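You operate a simulated robot arm through the tools that you are given. There is no shell and no other tool.

You run a simulated robot arm. Do the job below in one go: nothing can be reset, and whatever is moved stays where it is left.

JOB
Set the belt guide to 260 mm and both take-up knobs to 6.
Fine: isolator off first, on again last; clamp the guide again; leave the roller guide.

Only the result counts: the job must be done as asked and must still hold three seconds after the hand-in. Knocking over, shifting, dropping, spilling or breaking anything else fails it.

ROBOT AND FRAMES
A 7-joint arm with a two-finger parallel gripper, fixed in place. Base frame: the origin is at the foot of the arm, x ahead of it, y to its left, z up. Readings come in m, degrees, newtons and seconds.
Its first joint turns from -166.0 to 166.0 degrees. Payload 4.4 kg.
The TCP is the grasp point between the finger pads, 0.023 m short of the fingertips. In the tool frame z runs along the fingers and y along their closing line. The gripper opens to 0.094 m. The fingers are 0.038 m wide and 0.01 m thick; the gripper's body (0.054 by 0.096 m) begins 0.039 m behind the TCP.
Orientation is told as [roll, pitch, yaw] about the base's x, y, z axes, in that order, counted from this pose: with the fingers straight down and closing along the base's y, the tool's x points along the base's -x, its y along +y and its z along -z.

CONTROLS
- The arm moves only by the tool arm_command. Its argument "series" is a list that holds one entry, the list of rows, each a list of 7 numbers: the turn, a rotation vector about the base's x, y, z in units of 45 degrees (1.0 is 45 degrees), then the shift along the base's x, y, z in units of 150 mm (1.0 is 150 mm), then the gripper command, from -1 (fully open) to 1 (shut), values between in proportion. In form: [[[wx, wy, wz, x, y, z, hand], ...]]. A call has 1 to 20 rows; each row is the pose to reach, as a shift and turn from the pose commanded when the call began. A call with a number of a shift or a turn outside -1 to 1 is refused whole. Each row takes 0.2 s and may step no farther than 0.05 m and 8.6 degrees from the row before; otherwise, or with a gripper value out of range, the whole call is refused. Where a pose cannot be reached the arm comes as near as it can. A force on the tool above 40 N (or 10 N above the force at the start of the call, whichever is more), or a blocked arm, ends the call early, and 0.2 s more pass. The fingers move at their own pace (about 0.072 m/s each) and stop on an object; they squeeze with about 23 N. The grip force told is the motor's: it shows also when the fingers shut on nothing. Time passes only in rows, and 0.2 s behind the last, so rows that repeat a pose let the fingers close. The reply holds the time, the measured pose of the TCP, the force on the tool along the base axes, the opening and the grip force, in the units named above and with some noise, with the torque about the TCP (base axes, N m) and any sound that the robot's microphone picked up.
- Cameras (640 x 400 px; columns grow to the right, rows downward): "scene" is fixed at [0.0486, 0.6496, 1.3767]; the picture's right is [-0.31, -0.95, 0.00], its down [-0.62, 0.20, -0.76] and it looks along [0.72, -0.24, -0.65] (base axes); focal length 275 px, centre (320, 200). "wrist" rides on the gripper at [0.086, 0.016, -0.074] in the tool frame; the picture's right is [-0.18, 0.98, 0.00], its down [-0.58, -0.11, -0.81] and it looks along [-0.79, -0.15, 0.59] (tool axes); focal length 243 px, centre (320, 200). There is no depth. A picture from a camera that has moved, and an enlarged one, comes with that camera's place and axes in the base frame and with its lens.
- get_image(camera): a new picture of that camera. It takes no simulated time.
- enlarge(camera, box): a new picture of the part [left, top, right, bottom] of that camera's present view, enlarged. It takes no simulated time.
- sign_off(): hands the job in; it is judged then, once.

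Places have to be worked out from the pictures, the camera data and where the tool is seen. Open the gripper and draw the arm clear of the work before you hand the job in, unless the task says otherwise.

The tools are called as name(argument=value, ...) on one line, values as JSON. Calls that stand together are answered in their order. arm_command: Moves the arm, as the interface text tells. Its arguments: {"type":"object","properties":{"series":{"type":"array","items":{"type":"array","items":{"type":"array","items":{"type":"number"}}}}},"required":["series"]} The other tools are called the same way: get_image (camera) takes a picture; enlarge (camera, box) takes an enlarged picture of a part of a camera's view; sign_off () hands the job in.

At the start:

```text
time: 0.0
position: [0.6085, 0.4736, 1.1525]
ee_rot: [-0.1, 0.0, -0.1]
wrist_force: [0.1, -0.1, 0.4]
torque: [-0.01, -0.01, 0.01]
opening: 0.0938
finger_force: 0.1
```

scene: 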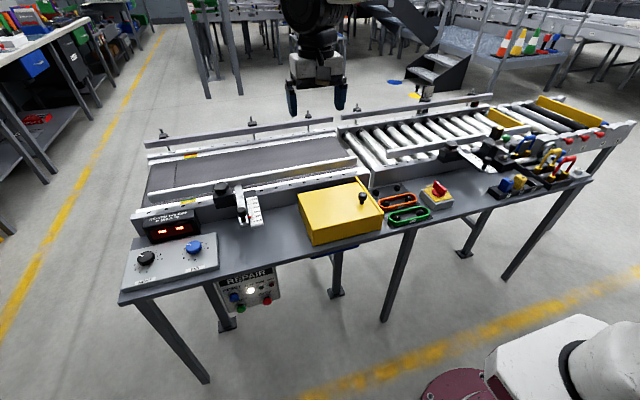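
wrist: 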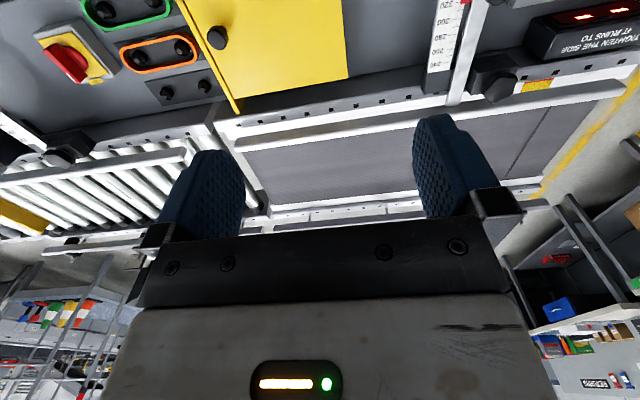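

I start by enlarging the parts of the scene: the knobs, the guide scale and the isolator.

enlarge(camera="scene", box=[110, 170, 290, 310])

enlarge(camera="scene", box=[290, 130, 470, 250])

enlarge(camera="scene", box=[430, 80, 640, 220])

enlarge(camera="wrist", box=[380, 0, 640, 160])

enlarge(camera="wrist", box=[0, 0, 260, 160])

```text
2.86 times, centred on (200, 240) of scene
camera zoom: at [0.0486, 0.6496, 1.3767], right [-0.31, -0.95, 0.0], down [-0.62, 0.2, -0.76], along [0.72, -0.24, -0.65], focal length 787 px, centre (663, 86)
```

zoom: 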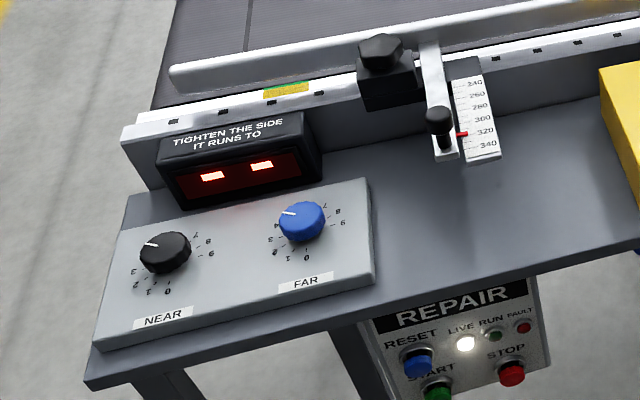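

```text
3.33 times, centred on (380, 190) of scene
camera zoom: at [0.0486, 0.6496, 1.3767], right [-0.31, -0.95, 0.0], down [-0.62, 0.2, -0.76], along [0.72, -0.24, -0.65], focal length 918 px, centre (120, 233)
```

zoom: 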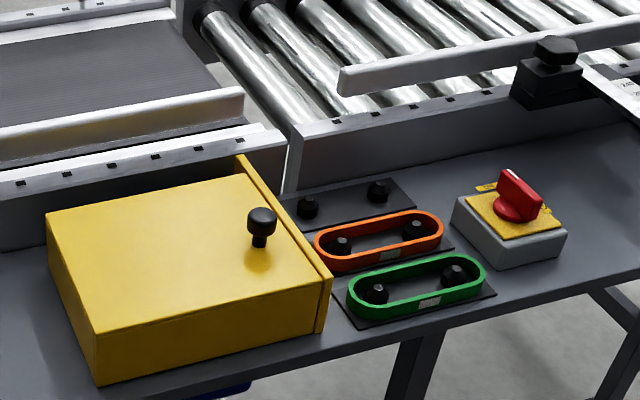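

```text
2.86 times, centred on (535, 150) of scene
camera zoom: at [0.0486, 0.6496, 1.3767], right [-0.31, -0.95, 0.0], down [-0.62, 0.2, -0.76], along [0.72, -0.24, -0.65], focal length 787 px, centre (-294, 343)
```

zoom: 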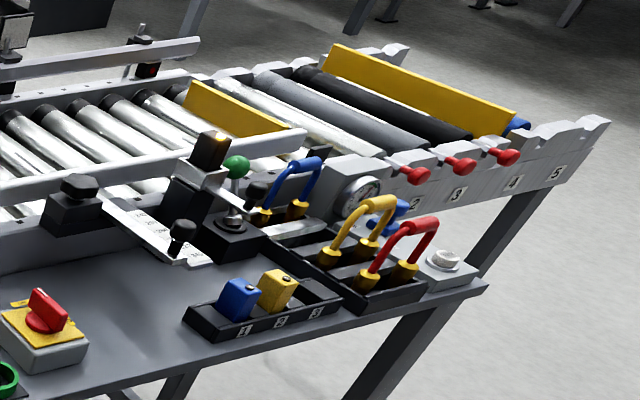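

```text
2.46 times, centred on (510, 80) of wrist
camera zoom: at [0.5217, 0.4907, 1.2268], right [0.18, 0.98, 0.0], down [0.58, -0.11, 0.81], along [0.79, -0.15, -0.59], focal length 597 px, centre (-148, 495)
```

zoom: 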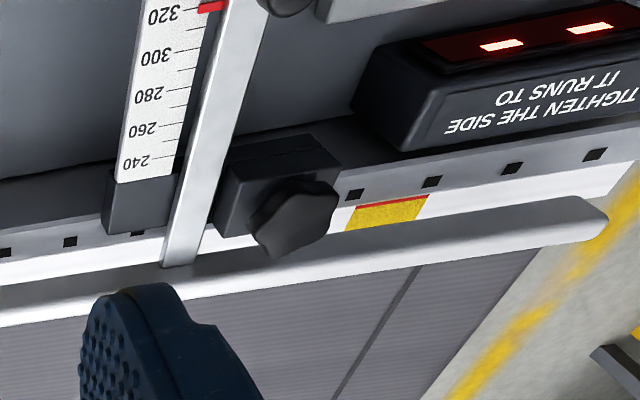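

```text
2.46 times, centred on (130, 80) of wrist
camera zoom: at [0.5217, 0.4907, 1.2268], right [0.18, 0.98, 0.0], down [0.58, -0.11, 0.81], along [0.79, -0.15, -0.59], focal length 597 px, centre (788, 495)
```

zoom: 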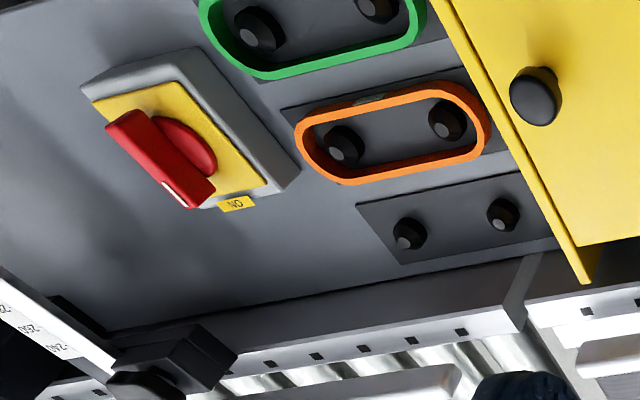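

The two pictures put the isolator handle at about (0.637, 0.016, 0.78), and the belt guide's pointer reads near 320. I move high above the table towards the isolator to look closer.

arm_command(series=[[[0, 0, 0, 0, -0.3, 0, -1], [0, 0, 0, 0, -0.6, 0, -1], [0, 0, 0, 0, -0.85, 0, -1], [0, 0, 0, 0, -1, 0, -1]]])

arm_command(series=[[[0, 0, 0, 0, -0.3, 0, -1], [0, 0, 0, 0, -0.6, 0, -1], [0, 0, 0, 0, -0.85, 0, -1], [0, 0, 0, 0, -1, 0, -1]]])

arm_command(series=[[[0, 0, 0, 0, -0.25, -0.2, -1], [0, 0, 0, 0, -0.5, -0.4, -1], [0, 0, 0, 0.05, -0.7, -0.6, -1], [0, 0, 0, 0.1, -0.85, -0.8, -1], [0, 0, 0, 0.1, -1, -1, -1]]])

get_image(camera="wrist")

get_image(camera="scene")

```text
time: 1.0
position: [0.6069, 0.3237, 1.1544]
ee_rot: [-0.1, -0.1, 0.0]
wrist_force: [-0.5, 0.1, 0.3]
torque: [0.01, 0.04, 0.01]
opening: 0.0938
finger_force: 0.1
```

```text
time: 2.0
position: [0.6097, 0.1712, 1.1526]
ee_rot: [0.0, -0.1, 0.1]
wrist_force: [0.6, 1.0, 1.1]
torque: [-0.02, 0.03, 0.01]
opening: 0.0939
finger_force: 0.2
```

```text
time: 3.2
position: [0.6248, 0.023, 1.004]
ee_rot: [0.1, -0.1, 0.0]
wrist_force: [-0.2, -0.3, 0.8]
torque: [-0.01, 0.01, 0.01]
opening: 0.094
finger_force: 0.0
```

```text
taken
camera wrist: at [0.5368, 0.0392, 1.0772], right [0.18, 0.98, 0.0], down [0.58, -0.11, 0.81], along [0.79, -0.15, -0.59], focal length 243 px, centre (320, 200)
```

wrist: 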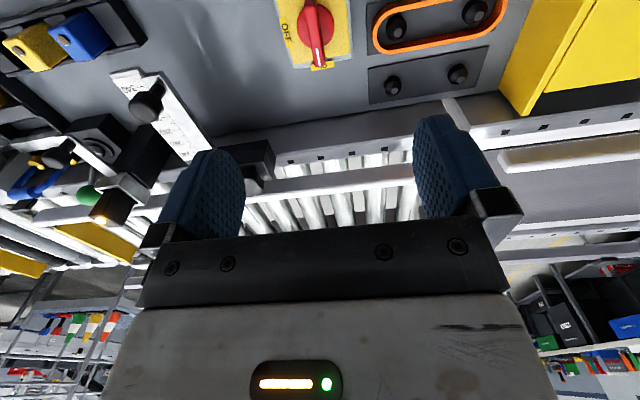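

```text
taken
```

scene: 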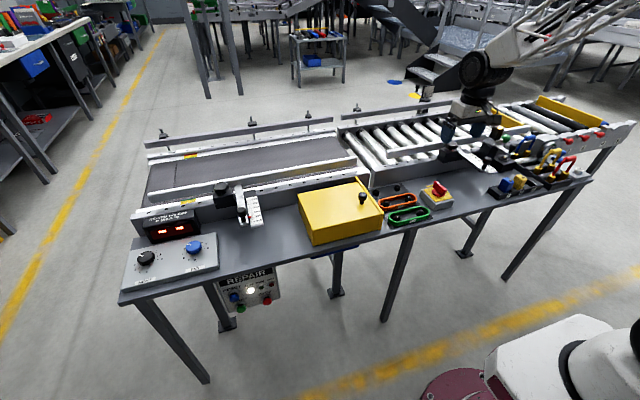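

The isolator's ON mark lies on its +x side and OFF on its -y side, so OFF is a -90° turn seen from above. I enlarge this view for its exact place.

enlarge(camera="wrist", box=[240, 0, 400, 100])

enlarge(camera="scene", box=[400, 165, 480, 215])

```text
4.00 times, centred on (320, 50) of wrist
camera zoom: at [0.5368, 0.0392, 1.0772], right [0.18, 0.98, 0.0], down [0.58, -0.11, 0.81], along [0.79, -0.15, -0.59], focal length 970 px, centre (320, 800)
```

zoom: 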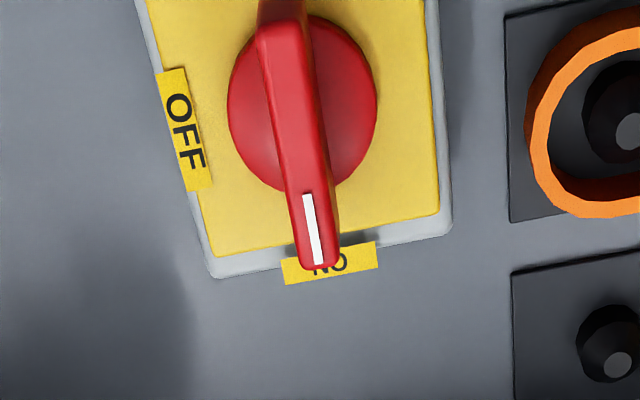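

```text
8.00 times, centred on (440, 190) of scene
camera zoom: at [0.0486, 0.6496, 1.3767], right [-0.31, -0.95, 0.0], down [-0.62, 0.2, -0.76], along [0.72, -0.24, -0.65], focal length 2203 px, centre (-640, 280)
```

zoom: 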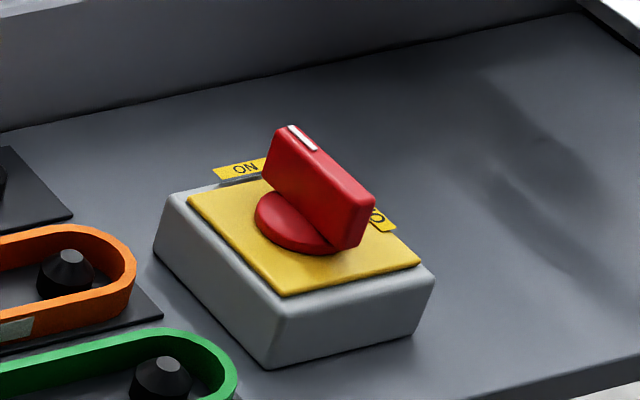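

The handle's far top end comes out at (0.658, 0.016, 0.801), and the disc's centre at about (0.633, 0.017). I line up above it and go down partway with open fingers either side of the paddle.

arm_command(series=[[[0, 0, 0, 0.06, -0.045, -0.2, -1], [0, 0, 0, 0.06, -0.045, -0.5, -1], [0, 0, 0, 0.06, -0.045, -0.8, -1], [0, 0, 0, 0.06, -0.045, -0.95, -1]]])

get_image(camera="wrist")

enlarge(camera="scene", box=[400, 140, 496, 200])

```text
time: 4.2
position: [0.6307, 0.0173, 0.8606]
ee_rot: [0.1, -0.1, 0.0]
wrist_force: [0.4, -0.5, -0.4]
torque: [0.04, -0.02, 0.01]
opening: 0.094
finger_force: 0.1
```

```text
taken
camera wrist: at [0.5436, 0.0348, 0.9349], right [0.18, 0.98, 0.0], down [0.58, -0.11, 0.81], along [0.79, -0.15, -0.59], focal length 243 px, centre (320, 200)
```

wrist: 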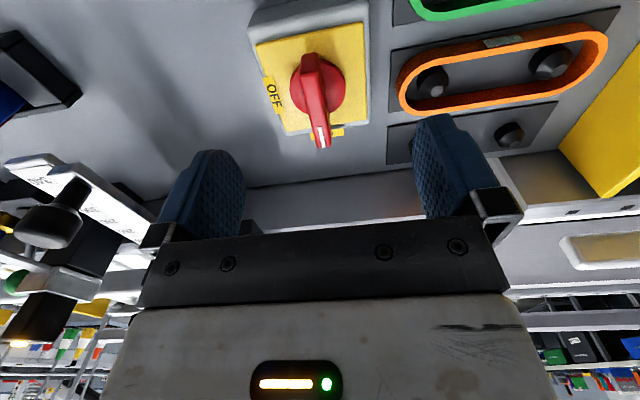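

```text
6.67 times, centred on (448, 170) of scene
camera zoom: at [0.0486, 0.6496, 1.3767], right [-0.31, -0.95, 0.0], down [-0.62, 0.2, -0.76], along [0.72, -0.24, -0.65], focal length 1836 px, centre (-533, 400)
```

zoom: 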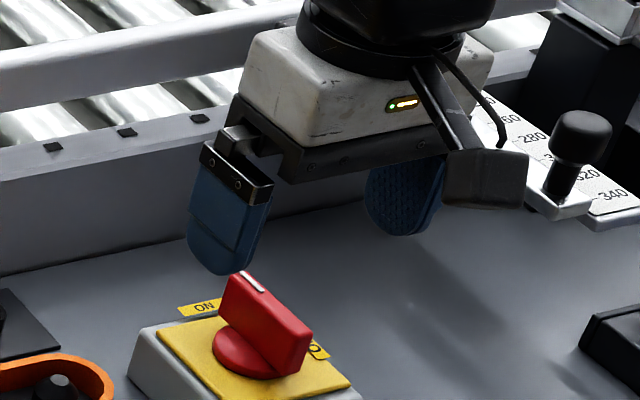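

The handle lies right under the TCP between the fingers. I go down to about 0.806 and close on the paddle.

arm_command(series=[[[0, 0, 0, 0.005, 0, -0.2, -1], [0, 0, 0, 0.01, 0, -0.36, -1], [0, 0, 0, 0.01, 0, -0.36, 1], [0, 0, 0, 0.01, 0, -0.36, 1], [0, 0, 0, 0.01, 0, -0.36, 1], [0, 0, 0, 0.01, 0, -0.36, 1]]])

get_image(camera="wrist")

enlarge(camera="scene", box=[400, 140, 496, 200])

```text
time: 5.5
position: [0.6345, 0.013, 0.8053]
ee_rot: [0.0, 0.0, -0.2]
wrist_force: [-0.4, -29.8, -3.0]
torque: [-0.47, -0.32, -0.03]
opening: 0.0118
finger_force: 23.2
stopped in row 6: the force on the tool passed its limit at 46 N (the readings are from after the stop); the commanded pose is now the measured one
```

```text
taken
camera wrist: at [0.5469, 0.0316, 0.8804], right [0.19, 0.98, 0.0], down [0.58, -0.11, 0.81], along [0.79, -0.15, -0.59], focal length 243 px, centre (320, 200)
```

wrist: 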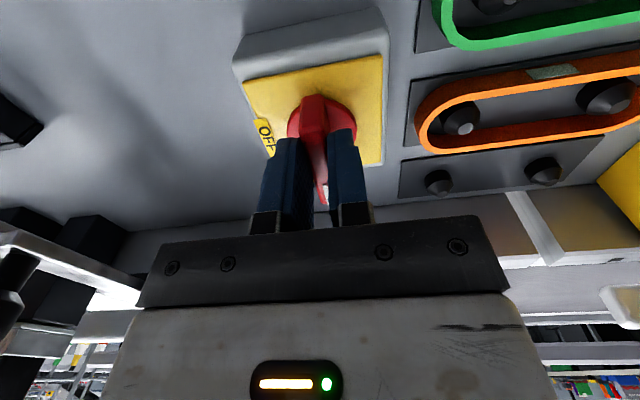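

```text
6.67 times, centred on (448, 170) of scene
camera zoom: at [0.0486, 0.6496, 1.3767], right [-0.31, -0.95, 0.0], down [-0.62, 0.2, -0.76], along [0.72, -0.24, -0.65], focal length 1836 px, centre (-533, 400)
```

zoom: 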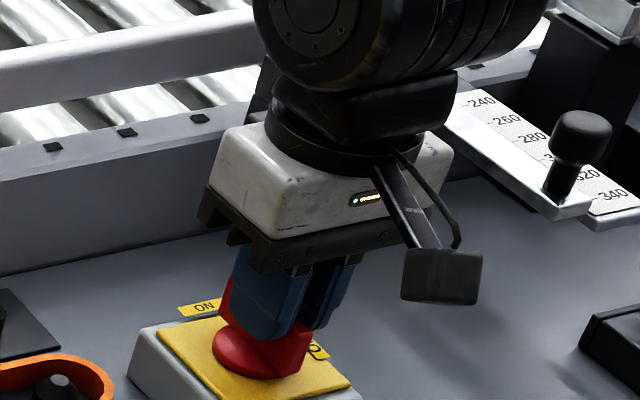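

The paddle is held (opening 11.8 mm) but a -30 N sideways force shows that the paddle centre lies at slightly lower y. I ease the hand a little that way.

arm_command(series=[[[0, 0, 0, 0, -0.01, 0, 1], [0, 0, 0, 0, -0.02, 0, 1]]])

```text
time: 6.1
position: [0.635, 0.015, 0.8061]
ee_rot: [0.0, 0.0, 0.0]
wrist_force: [5.6, 37.0, -5.0]
torque: [0.6, 1.05, 0.21]
opening: 0.0119
finger_force: 44.9
```

Now the force is +37 N the other way, so I went slightly too far; I step back about 1.5 mm.

arm_command(series=[[[0, 0, 0, 0, 0.005, 0, 1], [0, 0, 0, 0, 0.01, 0, 1]]])

```text
time: 6.7
position: [0.635, 0.0145, 0.8051]
ee_rot: [0.0, -0.1, -0.1]
wrist_force: [-2.4, 37.3, -5.4]
torque: [0.68, -1.49, 0.23]
opening: 0.0121
finger_force: 45.1
```

The force hasn't changed, so I step another 2 mm in +y.

arm_command(series=[[[0, 0, 0, 0, 0.007, 0, 1], [0, 0, 0, 0, 0.014, 0, 1]]])

```text
time: 7.3
position: [0.6343, 0.0156, 0.8048]
ee_rot: [-0.1, 0.0, -0.1]
wrist_force: [-4.7, -30.0, -1.4]
torque: [-0.53, -0.4, 0.0]
opening: 0.0119
finger_force: 44.5
```

It flipped to -30 N; I step back 1 mm to sit in the middle.

arm_command(series=[[[0, 0, 0, 0, -0.007, 0, 1], [0, 0, 0, 0, -0.007, 0, 1]]])

```text
time: 7.9
position: [0.6353, 0.014, 0.8064]
ee_rot: [0.0, -0.1, -0.1]
wrist_force: [-6.2, -27.0, 5.8]
torque: [-0.48, 1.42, -0.07]
opening: 0.012
finger_force: 45.0
```

Full squeeze fights the stiff handle, so I relax the fingers to just around the paddle's width and let the finger shape turn it.

arm_command(series=[[[0, 0, 0, 0, 0, 0, 0.72], [0, 0, 0, 0, 0, 0, 0.72], [0, 0, 0, 0, 0, 0, 0.72]]])

```text
time: 8.7
position: [0.634, 0.0153, 0.8053]
ee_rot: [0.0, 0.0, 0.0]
wrist_force: [-0.2, -0.3, -0.5]
torque: [-0.02, -0.03, 0.0]
opening: 0.0133
finger_force: 0.0
```

The fingers are now free around the paddle (13.3 mm). I turn the tool -45° about z in small steps and watch the torque.

arm_command(series=[[[0, 0, -0.15, 0, 0, 0, 0.72], [0, 0, -0.3, 0, 0, 0, 0.72], [0, 0, -0.45, 0, 0, 0, 0.72], [0, 0, -0.6, 0, 0, 0, 0.72], [0, 0, -0.75, 0, 0, 0, 0.72], [0, 0, -0.9, 0, 0, 0, 0.72], [0, 0, -1, 0, 0, 0, 0.72]]])

get_image(camera="wrist")

```text
time: 10.1
position: [0.6325, 0.0165, 0.8054]
ee_rot: [-0.1, 0.0, -37.4]
wrist_force: [-9.8, 11.4, 6.9]
torque: [0.11, 0.09, 2.31]
opening: 0.0369
finger_force: 44.7
stopped in row 6: the force on the tool passed its limit at 51 N (the readings are from after the stop); the commanded pose is now the measured one
```

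```text
taken
camera wrist: at [0.5729, 0.0827, 0.8806], right [0.74, 0.67, 0.0], down [0.4, -0.44, 0.81], along [0.54, -0.6, -0.59], focal length 243 px, centre (320, 200)
```

wrist: 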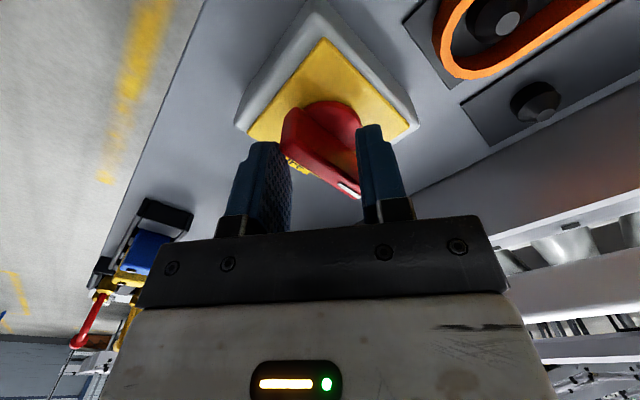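

The fingers were forced open to 37 mm, so the paddle resisted. I enlarge the view to see whether it turned at all.

enlarge(camera="wrist", box=[220, 0, 440, 220])

enlarge(camera="scene", box=[400, 150, 480, 200])

```text
1.82 times, centred on (330, 110) of wrist
camera zoom: at [0.5729, 0.0827, 0.8806], right [0.74, 0.67, 0.0], down [0.4, -0.44, 0.81], along [0.54, -0.6, -0.59], focal length 441 px, centre (302, 364)
```

zoom: 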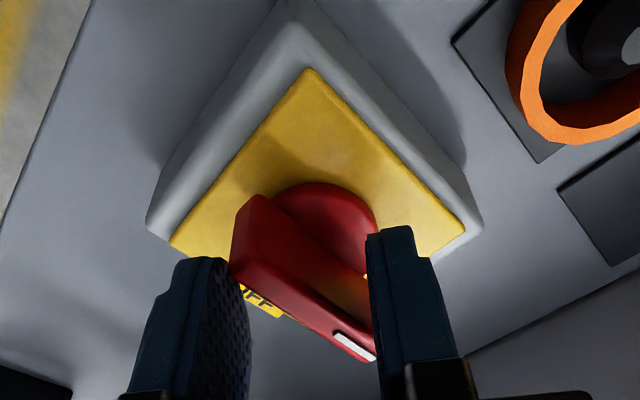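

```text
8.00 times, centred on (440, 175) of scene
camera zoom: at [0.0486, 0.6496, 1.3767], right [-0.31, -0.95, 0.0], down [-0.62, 0.2, -0.76], along [0.72, -0.24, -0.65], focal length 2203 px, centre (-640, 400)
```

zoom: 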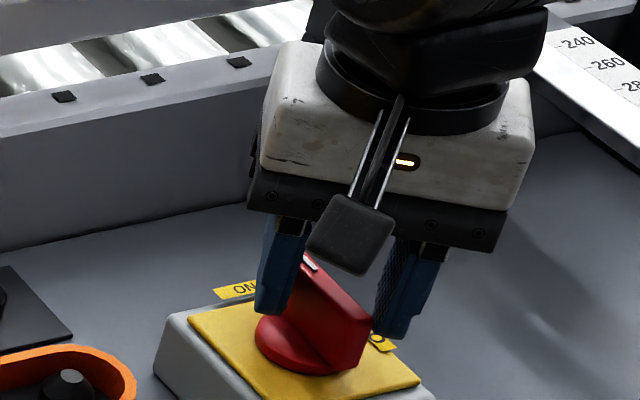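

The paddle has not moved. I turn back to 0° with the fingers slightly open, re-centre at (0.633, 0.0155) and squeeze fully before trying a slower turn.

arm_command(series=[[[0, 0, 0, 0, 0, 0, 0], [0, 0, 0.15, 0, 0, 0, 0], [0, 0, 0.3, 0, 0, 0, 0], [0, 0, 0.45, 0, 0, 0, 0], [0, 0, 0.6, 0, 0, 0, 0], [0, 0, 0.75, 0, 0, 0, 0], [0, 0, 0.831, 0, -0.01, -0.01, 0], [0, 0, 0.831, 0, -0.01, -0.01, 0]]])

get_image(camera="wrist")

```text
time: 11.9
position: [0.633, 0.015, 0.8046]
ee_rot: [-0.2, 0.1, 0.0]
wrist_force: [0.0, 0.2, -0.6]
torque: [-0.02, 0.02, -0.02]
opening: 0.0468
finger_force: 0.1
```

```text
taken
camera wrist: at [0.5452, 0.032, 0.8785], right [0.19, 0.98, 0.0], down [0.58, -0.11, 0.81], along [0.79, -0.15, -0.59], focal length 243 px, centre (320, 200)
```

wrist: 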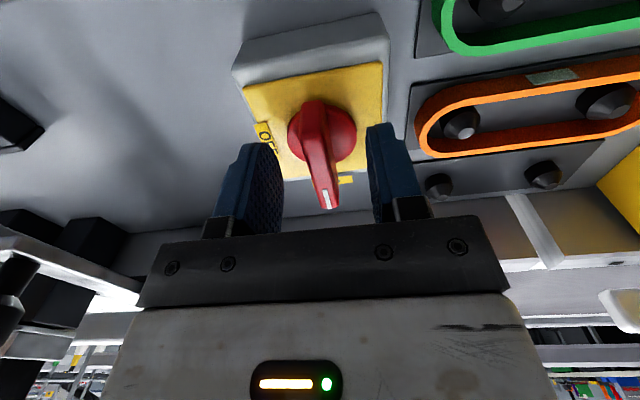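

The paddle is centred between the fingers at its original angle. I close fully and turn slowly, about 3° per row.

arm_command(series=[[[0, 0, 0, 0, 0, 0, 0.6], [0, 0, 0, 0, 0, 0, 0.7], [0, 0, 0, 0, 0, 0, 0.76], [0, 0, 0, 0, 0, 0, 0.82], [0, 0, 0, 0, 0, 0, 0.82]]])

```text
time: 13.1
position: [0.6329, 0.014, 0.8031]
ee_rot: [0.0, 0.1, -0.2]
wrist_force: [0.3, -13.8, -0.1]
torque: [-0.08, -0.05, 0.04]
opening: 0.012
finger_force: 45.0
```

Held with only -14 N sideways. Now I turn slowly to see how the torque builds up.

arm_command(series=[[[0, 0, -0.04, 0, -0.003, 0, 1], [0, 0, -0.08, 0, -0.003, 0, 1], [0, 0, -0.12, 0, -0.003, 0, 1], [0, 0, -0.16, 0, -0.003, 0, 1], [0, 0, -0.2, 0, -0.003, 0, 1]]])

get_image(camera="wrist")

```text
time: 14.3
position: [0.6319, 0.0154, 0.8033]
ee_rot: [-0.1, 0.2, -9.2]
wrist_force: [-4.1, 10.1, -12.4]
torque: [0.22, 0.28, 2.11]
opening: 0.0169
finger_force: 45.1
```

```text
taken
camera wrist: at [0.5485, 0.0453, 0.8788], right [0.34, 0.94, 0.0], down [0.56, -0.2, 0.8], along [0.76, -0.27, -0.59], focal length 243 px, centre (320, 200)
```

wrist: 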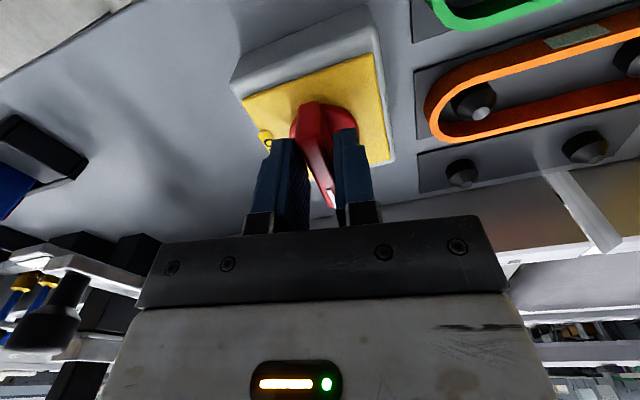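

At 2.1 Nm the paddle still doesn't give and the fingers are forced open. I turn back through zero and feel the other way a little, to learn what holds it.

arm_command(series=[[[0, 0, 0.06, 0, 0, 0, 1], [0, 0, 0.12, 0, 0, 0, 1], [0, 0, 0.18, 0, 0, 0, 1], [0, 0, 0.2, 0, 0, 0, 1], [0, 0, 0.25, 0, 0, 0, 1], [0, 0, 0.3, 0, 0, 0, 1], [0, 0, 0.35, 0, 0, 0, 1]]])

get_image(camera="wrist")

```text
time: 15.9
position: [0.6327, 0.014, 0.8041]
ee_rot: [-0.1, 0.1, 6.6]
wrist_force: [-9.7, -8.8, -10.9]
torque: [-0.06, 0.53, -0.08]
opening: 0.0119
finger_force: 44.5
```

```text
taken
camera wrist: at [0.5443, 0.0207, 0.8789], right [0.07, 1.0, 0.0], down [0.59, -0.04, 0.81], along [0.8, -0.06, -0.59], focal length 243 px, centre (320, 200)
```

wrist: 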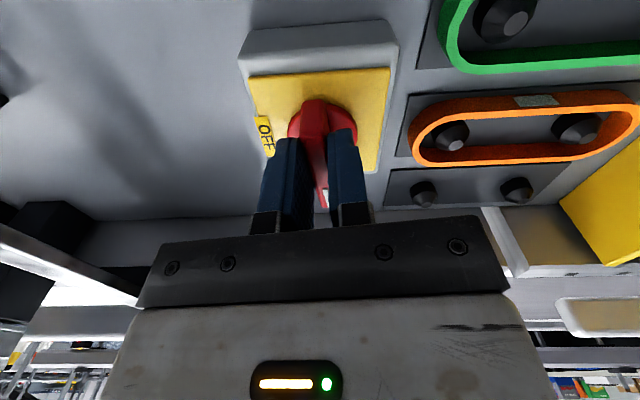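

The paddle followed the tool easily to +6.6° (torque near zero), so it moves in the + direction. I check the picture before going on.

enlarge(camera="wrist", box=[220, 60, 420, 220])

enlarge(camera="scene", box=[400, 150, 480, 200])

```text
2.50 times, centred on (320, 140) of wrist
camera zoom: at [0.5443, 0.0207, 0.8789], right [0.07, 1.0, 0.0], down [0.59, -0.04, 0.81], along [0.8, -0.06, -0.59], focal length 606 px, centre (320, 350)
```

zoom: 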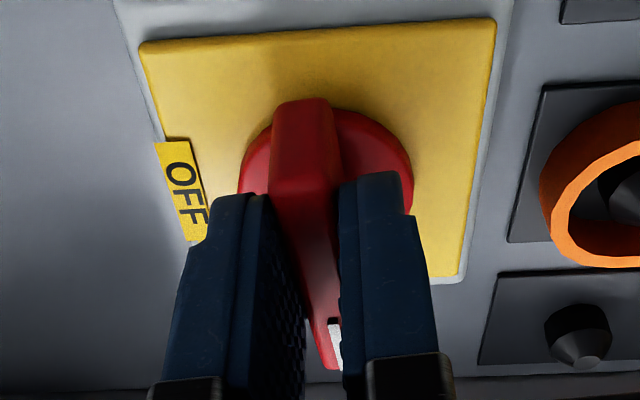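

```text
8.00 times, centred on (440, 175) of scene
camera zoom: at [0.0486, 0.6496, 1.3767], right [-0.31, -0.95, 0.0], down [-0.62, 0.2, -0.76], along [0.72, -0.24, -0.65], focal length 2203 px, centre (-640, 400)
```

zoom: 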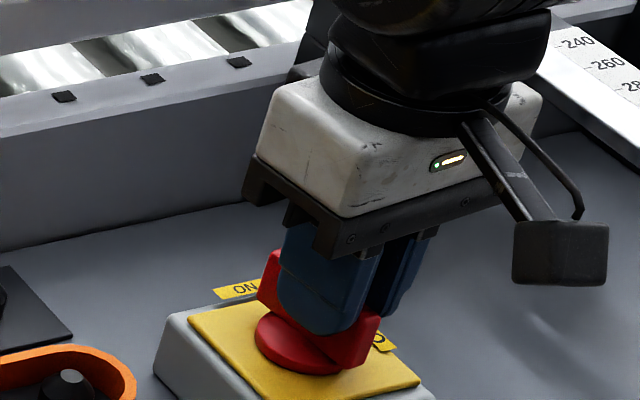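

The paddle seems to have followed by several degrees. I turn on another 15° to confirm.

arm_command(series=[[[0, 0, 0.07, 0, 0, 0, 1], [0, 0, 0.14, 0, 0, 0, 1], [0, 0, 0.21, 0, 0, 0, 1], [0, 0, 0.28, 0, 0, 0, 1], [0, 0, 0.35, 0, 0, 0, 1]]])

enlarge(camera="wrist", box=[220, 60, 420, 220])

enlarge(camera="scene", box=[400, 150, 480, 200])

```text
time: 16.5
position: [0.6338, 0.0142, 0.8037]
ee_rot: [-0.1, 0.1, 11.6]
wrist_force: [1.0, -9.9, -3.5]
torque: [-0.01, -0.08, -0.08]
opening: 0.0117
finger_force: 44.6
stopped in row 2: the force on the tool passed its limit at 43 N (the readings are from after the stop); the commanded pose is now the measured one
```

```text
2.50 times, centred on (320, 140) of wrist
camera zoom: at [0.5441, 0.0122, 0.8789], right [-0.02, 1.0, 0.0], down [0.59, 0.01, 0.81], along [0.81, 0.01, -0.59], focal length 606 px, centre (320, 350)
```

zoom: 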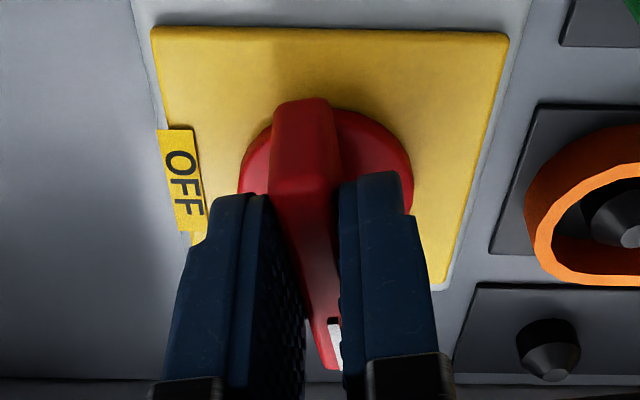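

```text
8.00 times, centred on (440, 175) of scene
camera zoom: at [0.0486, 0.6496, 1.3767], right [-0.31, -0.95, 0.0], down [-0.62, 0.2, -0.76], along [0.72, -0.24, -0.65], focal length 2203 px, centre (-640, 400)
```

zoom: 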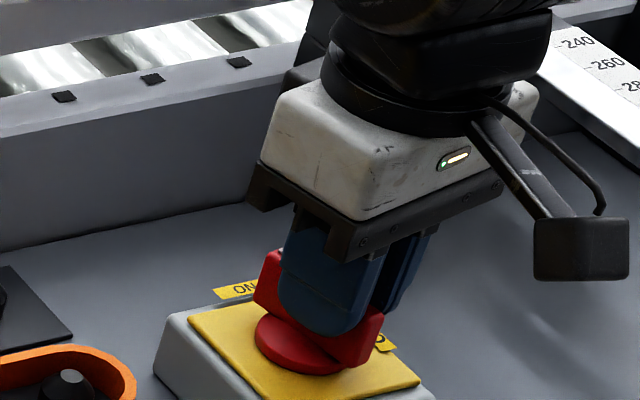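

The paddle clearly turns freely in the + direction, so that is the way its travel goes. I relax the grip a bit to avoid side force and keep turning to see where it ends up.

arm_command(series=[[[0, 0, 0, 0, 0, 0, 0.74], [0, 0, 0, 0, 0, 0, 0.74], [0, 0, 0.12, 0, 0, 0, 0.74], [0, 0, 0.24, 0, 0, 0, 0.74], [0, 0, 0.36, 0, 0, 0, 0.74], [0, 0, 0.48, 0, 0, 0, 0.74], [0, 0, 0.6, 0, 0, 0, 0.74], [0, 0, 0.72, 0, 0, 0, 0.74]]])

get_image(camera="wrist")

enlarge(camera="scene", box=[400, 150, 480, 200])

```text
time: 18.3
position: [0.6335, 0.0134, 0.8048]
ee_rot: [-0.1, 0.0, 44.2]
wrist_force: [10.0, -16.0, -6.8]
torque: [-0.14, -0.03, -0.09]
opening: 0.0202
finger_force: 8.7
```

```text
taken
camera wrist: at [0.5588, -0.0342, 0.879], right [-0.55, 0.83, 0.0], down [0.49, 0.33, 0.81], along [0.67, 0.44, -0.59], focal length 243 px, centre (320, 200)
```

wrist: 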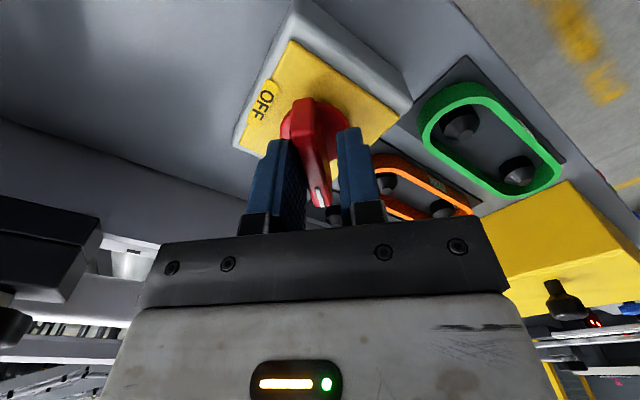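

```text
8.00 times, centred on (440, 175) of scene
camera zoom: at [0.0486, 0.6496, 1.3767], right [-0.31, -0.95, 0.0], down [-0.62, 0.2, -0.76], along [0.72, -0.24, -0.65], focal length 2203 px, centre (-640, 400)
```

zoom: 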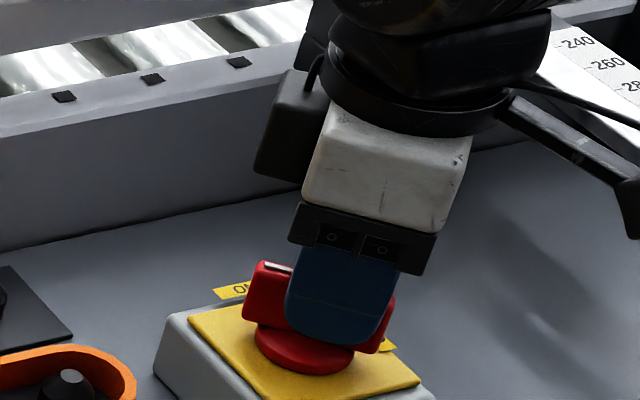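

The paddle is now turned roughly +35°, and nothing is touching elsewhere. I keep turning towards +90° with a 1 mm centre correction.

arm_command(series=[[[0, 0, 0.06, 0.005, -0.005, 0, 0.8], [0, 0, 0.18, 0.005, -0.005, 0, 0.8], [0, 0, 0.3, 0.005, -0.005, 0, 0.8], [0, 0, 0.42, 0.005, -0.005, 0, 0.8], [0, 0, 0.54, 0.005, -0.005, 0, 0.8], [0, 0, 0.66, 0.005, -0.005, 0, 0.8], [0, 0, 0.78, 0.005, -0.005, 0, 0.8], [0, 0, 0.9, 0.005, -0.005, 0, 0.8]]])

get_image(camera="wrist")

enlarge(camera="scene", box=[400, 150, 480, 200])

```text
time: 20.1
position: [0.6345, 0.0129, 0.8041]
ee_rot: [-0.2, 0.1, 84.8]
wrist_force: [32.0, -15.6, -3.5]
torque: [-0.22, -0.33, -0.1]
opening: 0.0237
finger_force: 15.8
```

```text
taken
camera wrist: at [0.6085, -0.0713, 0.8792], right [-0.96, 0.27, 0.0], down [0.16, 0.57, 0.81], along [0.22, 0.77, -0.59], focal length 243 px, centre (320, 200)
```

wrist: 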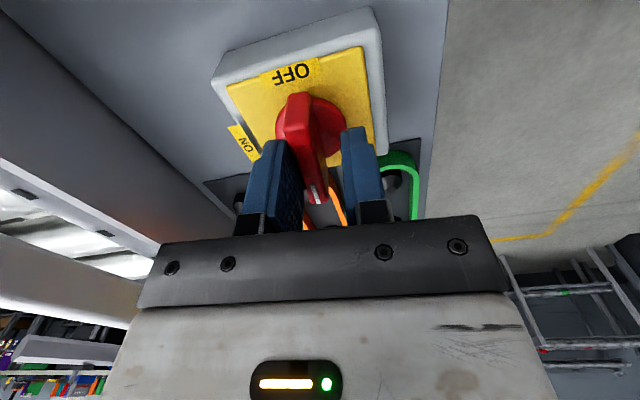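

```text
8.00 times, centred on (440, 175) of scene
camera zoom: at [0.0486, 0.6496, 1.3767], right [-0.31, -0.95, 0.0], down [-0.62, 0.2, -0.76], along [0.72, -0.24, -0.65], focal length 2203 px, centre (-640, 400)
```

zoom: 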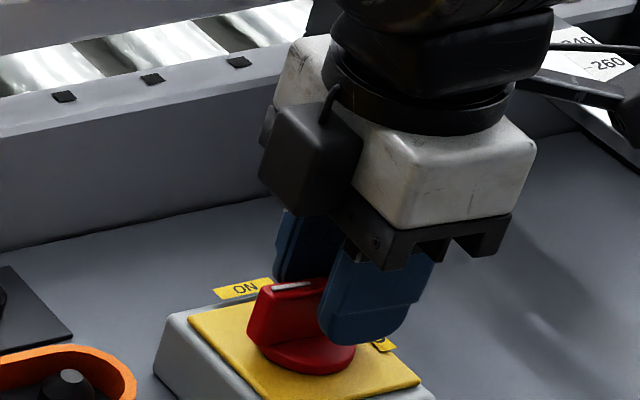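

The paddle keeps following (about +75° now) with the axis apparently at x ≈ 0.636. I correct by 1.5 mm and turn on past 90° to find any stop.

arm_command(series=[[[0, 0, 0, 0.01, 0, 0, 0.74], [0, 0, 0.08, 0.01, 0, 0, 0.8], [0, 0, 0.16, 0.01, 0, 0, 0.8], [0, 0, 0.24, 0.01, 0, 0, 0.8], [0, 0, 0.32, 0.01, 0, 0, 0.8], [0, 0, 0.4, 0.01, 0, 0, 0.8]]])

get_image(camera="wrist")

enlarge(camera="scene", box=[400, 150, 480, 200])

```text
time: 21.5
position: [0.6384, 0.0127, 0.807]
ee_rot: [-0.5, 0.2, 102.3]
wrist_force: [29.6, 0.6, -7.5]
torque: [-0.18, -0.28, -0.61]
opening: 0.0218
finger_force: 14.2
stopped in row 6: the force on the tool passed its limit at 45 N (the readings are from after the stop); the commanded pose is now the measured one
```

```text
taken
camera wrist: at [0.6398, -0.0746, 0.8815], right [-1.0, -0.03, -0.01], down [-0.03, 0.59, 0.81], along [-0.02, 0.81, -0.59], focal length 243 px, centre (320, 200)
```

wrist: 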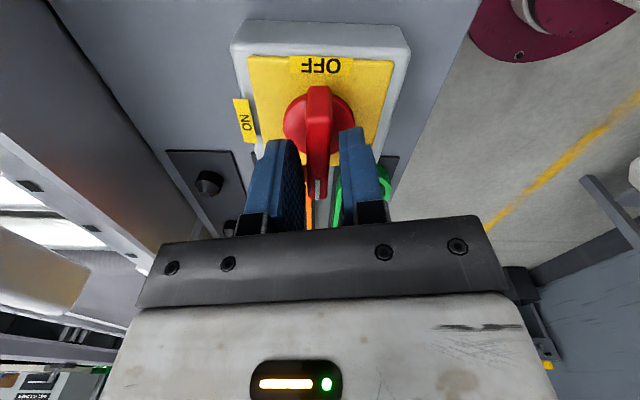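

```text
8.00 times, centred on (440, 175) of scene
camera zoom: at [0.0486, 0.6496, 1.3767], right [-0.31, -0.95, 0.0], down [-0.62, 0.2, -0.76], along [0.72, -0.24, -0.65], focal length 2203 px, centre (-640, 400)
```

zoom: 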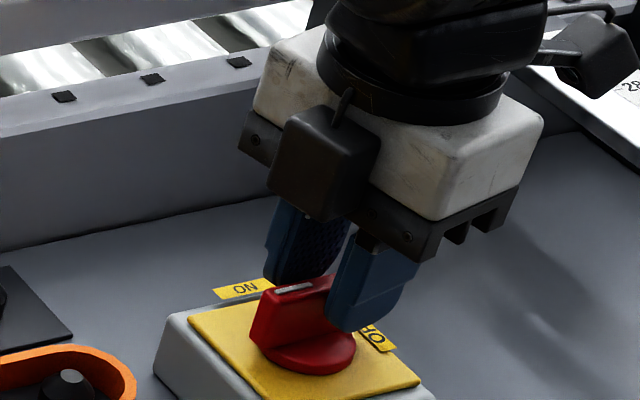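

The paddle now lies along y with a stop felt (torque rising to -0.6). I check the panel lamp and the indicator to see whether the power went off.

enlarge(camera="scene", box=[120, 190, 290, 320])

enlarge(camera="wrist", box=[210, 10, 430, 220])

```text
3.08 times, centred on (205, 255) of scene
camera zoom: at [0.0486, 0.6496, 1.3767], right [-0.31, -0.95, 0.0], down [-0.62, 0.2, -0.76], along [0.72, -0.24, -0.65], focal length 847 px, centre (674, 31)
```

zoom: 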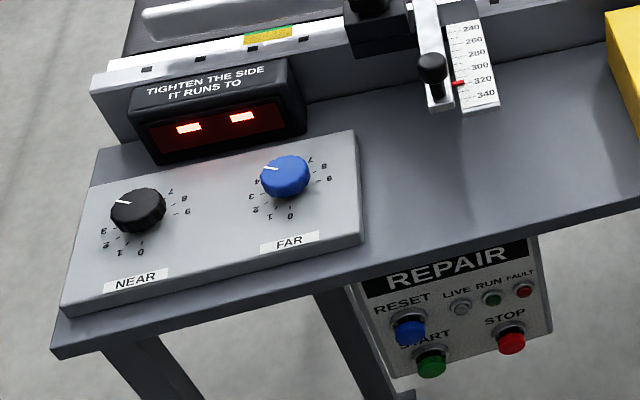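

```text
1.90 times, centred on (320, 115) of wrist
camera zoom: at [0.6398, -0.0746, 0.8815], right [-1.0, -0.03, -0.01], down [-0.03, 0.59, 0.81], along [-0.02, 0.81, -0.59], focal length 462 px, centre (320, 362)
```

zoom: 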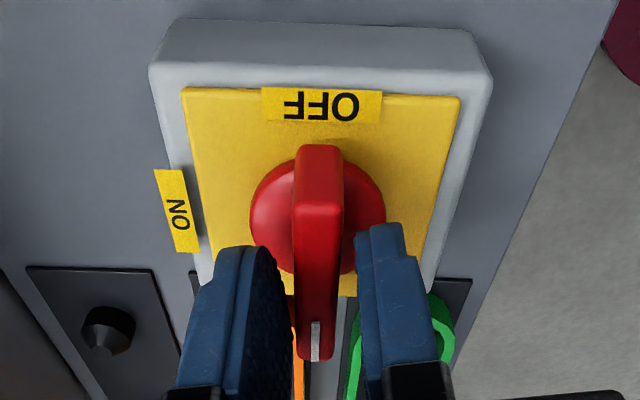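

The LIVE lamp has gone out, so the isolator is off with the paddle at its +90° stop. I open the fingers and lift straight up.

arm_command(series=[[[0, 0, 0, 0, 0, 0, 0.2], [0, 0, 0, 0, 0, 0, -0.3], [0, 0, 0, 0, 0, 0, -0.3], [0, 0, 0, 0, 0, 0.15, -0.3], [0, 0, 0, 0, 0, 0.45, -0.3], [0, 0, 0, 0, 0, 0.75, -0.3], [0, 0, 0, 0, 0, 1, -0.3]]])

arm_command(series=[[[0, 0, -0.18, 0, 0.1, 0.1, -0.3], [0, 0, -0.36, 0, 0.3, 0.2, -0.3], [0, 0, -0.54, 0, 0.5, 0.2, -0.3], [0, 0, -0.72, 0, 0.7, 0.2, -0.3], [0, 0, -0.9, 0, 0.9, 0.2, -0.3], [0, 0, -1, 0, 1, 0.2, -0.3]]])

enlarge(camera="scene", box=[400, 165, 480, 215])

```text
time: 23.1
position: [0.6372, 0.0119, 0.9585]
ee_rot: [-0.3, 0.1, 102.2]
wrist_force: [-0.1, 0.2, -0.5]
torque: [0.0, 0.02, 0.0]
opening: 0.061
finger_force: 0.0
```

```text
time: 24.5
position: [0.6368, 0.1634, 0.9872]
ee_rot: [-0.3, 0.1, 57.2]
wrist_force: [-0.6, 0.8, -0.2]
torque: [0.01, 0.02, -0.01]
opening: 0.0612
finger_force: 0.0
```

```text
8.00 times, centred on (440, 190) of scene
camera zoom: at [0.0486, 0.6496, 1.3767], right [-0.31, -0.95, 0.0], down [-0.62, 0.2, -0.76], along [0.72, -0.24, -0.65], focal length 2203 px, centre (-640, 280)
```

zoom: 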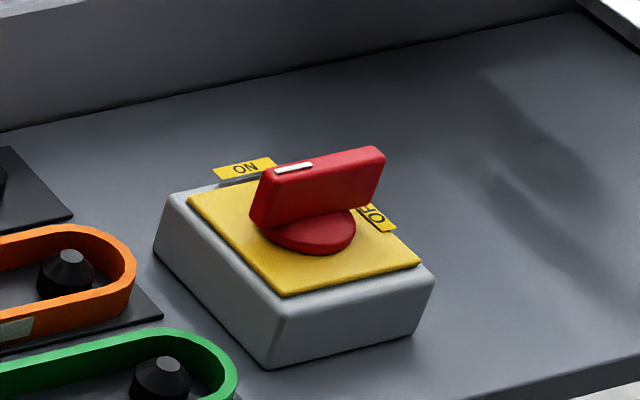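

The isolator paddle stays at OFF. I carry on towards the belt guide at a safe height, bringing the yaw back to 0.

arm_command(series=[[[0, 0, -0.18, 0, 0.2, 0.1, -0.3], [0, 0, -0.36, 0, 0.4, 0.2, -0.3], [0, 0, -0.54, 0, 0.6, 0.2, -0.3], [0, 0, -0.72, 0, 0.8, 0.2, -0.3], [0, 0, -0.9, 0, 0.9, 0.2, -0.3], [0, 0, -1, 0, 1, 0.2, -0.3]]])

arm_command(series=[[[0, 0, -0.1, 0, 0.3, 0, -0.3], [0, 0, -0.2, 0, 0.6, 0, -0.3], [0, 0, -0.271, 0, 0.85, 0, -0.3], [0.006, 0, -0.271, 0, 1, 0, -0.3]]])

get_image(camera="wrist")

get_image(camera="scene")

```text
time: 25.9
position: [0.6366, 0.3138, 1.0174]
ee_rot: [-0.4, 0.0, 12.2]
wrist_force: [-0.7, -0.1, 0.5]
torque: [-0.02, -0.03, 0.01]
opening: 0.0612
finger_force: 0.2
```

```text
time: 26.9
position: [0.6354, 0.4612, 1.0149]
ee_rot: [0.0, 0.1, 0.1]
wrist_force: [-0.3, 0.4, 0.0]
torque: [0.0, 0.01, 0.0]
opening: 0.061
finger_force: 0.1
```

```text
taken
camera wrist: at [0.5486, 0.4793, 1.0905], right [0.18, 0.98, 0.0], down [0.58, -0.11, 0.81], along [0.79, -0.15, -0.59], focal length 243 px, centre (320, 200)
```

wrist: 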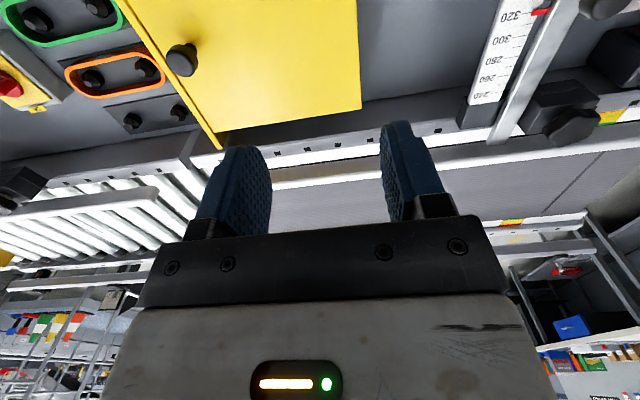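

```text
taken
```

scene: 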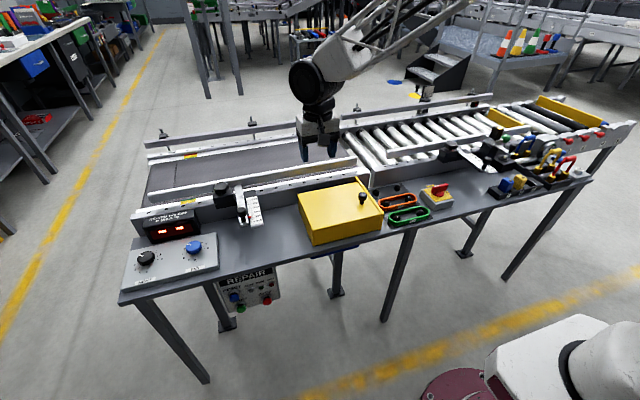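

The arm is clear at (0.635, 0.461). I go on to y ≈ 0.66 for a look at the guide's clamp, bar and scale.

arm_command(series=[[[0, 0, 0, 0, 0.3, 0, -0.3], [0, 0, 0, 0, 0.6, 0, -0.3], [0, 0, 0, 0, 0.9, 0, -0.3], [0, 0, 0, 0, 1, 0, -0.3]]])

arm_command(series=[[[0, 0, 0, 0, 0.2, 0, -0.3], [0, 0, 0, 0, 0.33, 0, -0.3]]])

get_image(camera="wrist")

enlarge(camera="wrist", box=[200, 0, 460, 160])

```text
time: 27.9
position: [0.6376, 0.6143, 1.0152]
ee_rot: [0.0, 0.1, 0.0]
wrist_force: [0.3, 0.6, 0.2]
torque: [0.05, 0.01, 0.01]
opening: 0.0612
finger_force: 0.2
```

```text
time: 28.5
position: [0.6387, 0.6617, 1.0159]
ee_rot: [0.0, 0.0, 0.1]
wrist_force: [0.0, 0.2, 0.8]
torque: [-0.01, -0.02, 0.02]
opening: 0.0612
finger_force: 0.1
```

```text
taken
camera wrist: at [0.5507, 0.6798, 1.0901], right [0.18, 0.98, 0.0], down [0.58, -0.11, 0.81], along [0.79, -0.15, -0.59], focal length 243 px, centre (320, 200)
```

wrist: 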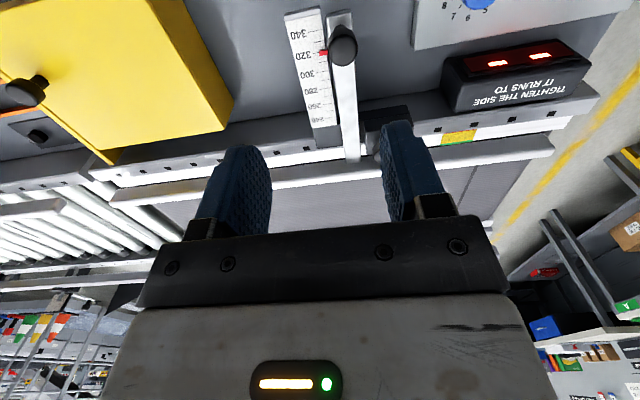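

```text
2.46 times, centred on (330, 80) of wrist
camera zoom: at [0.5507, 0.6798, 1.0901], right [0.18, 0.98, 0.0], down [0.58, -0.11, 0.81], along [0.79, -0.15, -0.59], focal length 597 px, centre (295, 495)
```

zoom: 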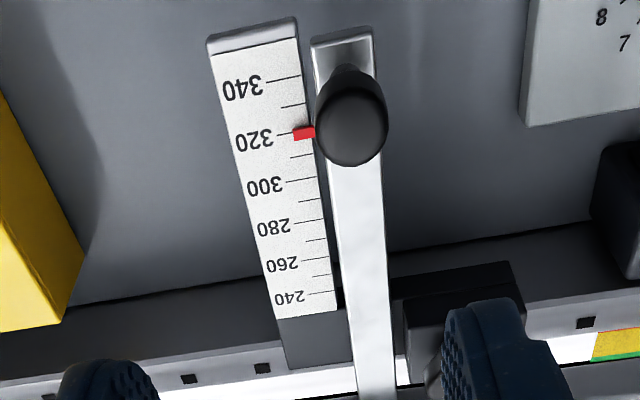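

The pointer reads about 319–320 and the ruler is 1:1, so the bar must move +x by about 60 mm. Now I test the reach towards the clamp knob, estimated at (0.770, 0.728, 0.857), staying high.

arm_command(series=[[[0, 0, 0, 0.15, 0.15, 0, -0.3], [0, 0, 0, 0.3, 0.3, 0, -0.3], [0, 0, 0, 0.45, 0.4, 0, -0.3], [0, 0, 0, 0.6, 0.45, 0, -0.3], [0, 0, 0, 0.75, 0.45, 0, -0.3], [0, 0, 0, 0.87, 0.45, 0, -0.3]]])

get_image(camera="wrist")

get_image(camera="scene")

```text
time: 29.9
position: [0.768, 0.7299, 1.0168]
ee_rot: [-0.1, 0.0, 0.0]
wrist_force: [0.0, -0.6, 1.1]
torque: [-0.01, -0.02, -0.04]
opening: 0.0611
finger_force: 0.0
```

```text
taken
camera wrist: at [0.68, 0.7468, 1.0913], right [0.18, 0.98, 0.0], down [0.58, -0.11, 0.81], along [0.79, -0.15, -0.59], focal length 243 px, centre (320, 200)
```

wrist: 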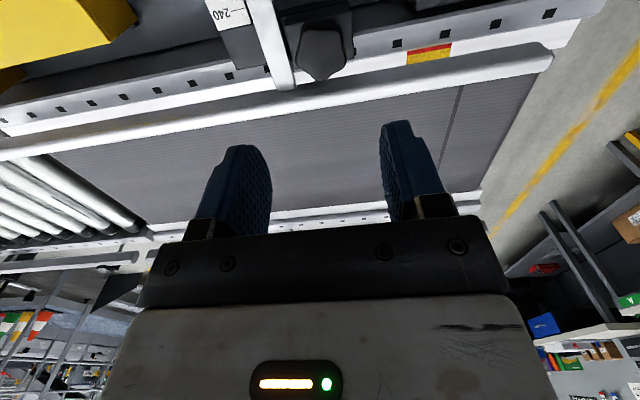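

```text
taken
```

scene: 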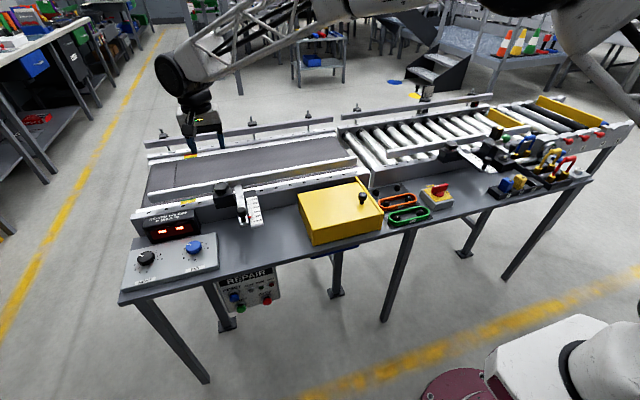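

The arm reaches (0.768, 0.730). I enlarge the clamp knob for its shape and any marks.

enlarge(camera="wrist", box=[200, 0, 460, 130])

enlarge(camera="scene", box=[190, 170, 290, 235])

```text
2.46 times, centred on (330, 65) of wrist
camera zoom: at [0.68, 0.7468, 1.0913], right [0.18, 0.98, 0.0], down [0.58, -0.11, 0.81], along [0.79, -0.15, -0.59], focal length 597 px, centre (295, 532)
```

zoom: 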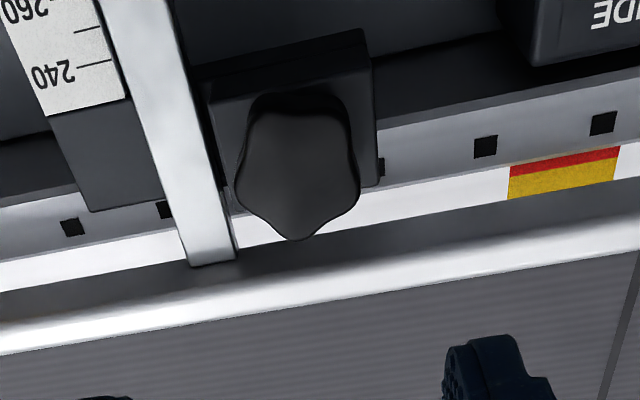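

```text
6.15 times, centred on (240, 202) of scene
camera zoom: at [0.0486, 0.6496, 1.3767], right [-0.31, -0.95, 0.0], down [-0.62, 0.2, -0.76], along [0.72, -0.24, -0.65], focal length 1695 px, centre (812, 185)
```

zoom: 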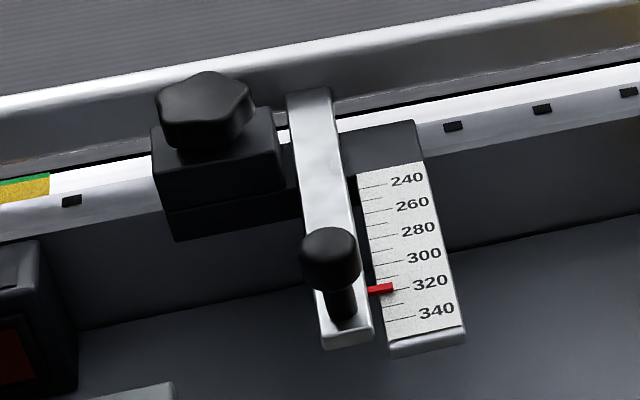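

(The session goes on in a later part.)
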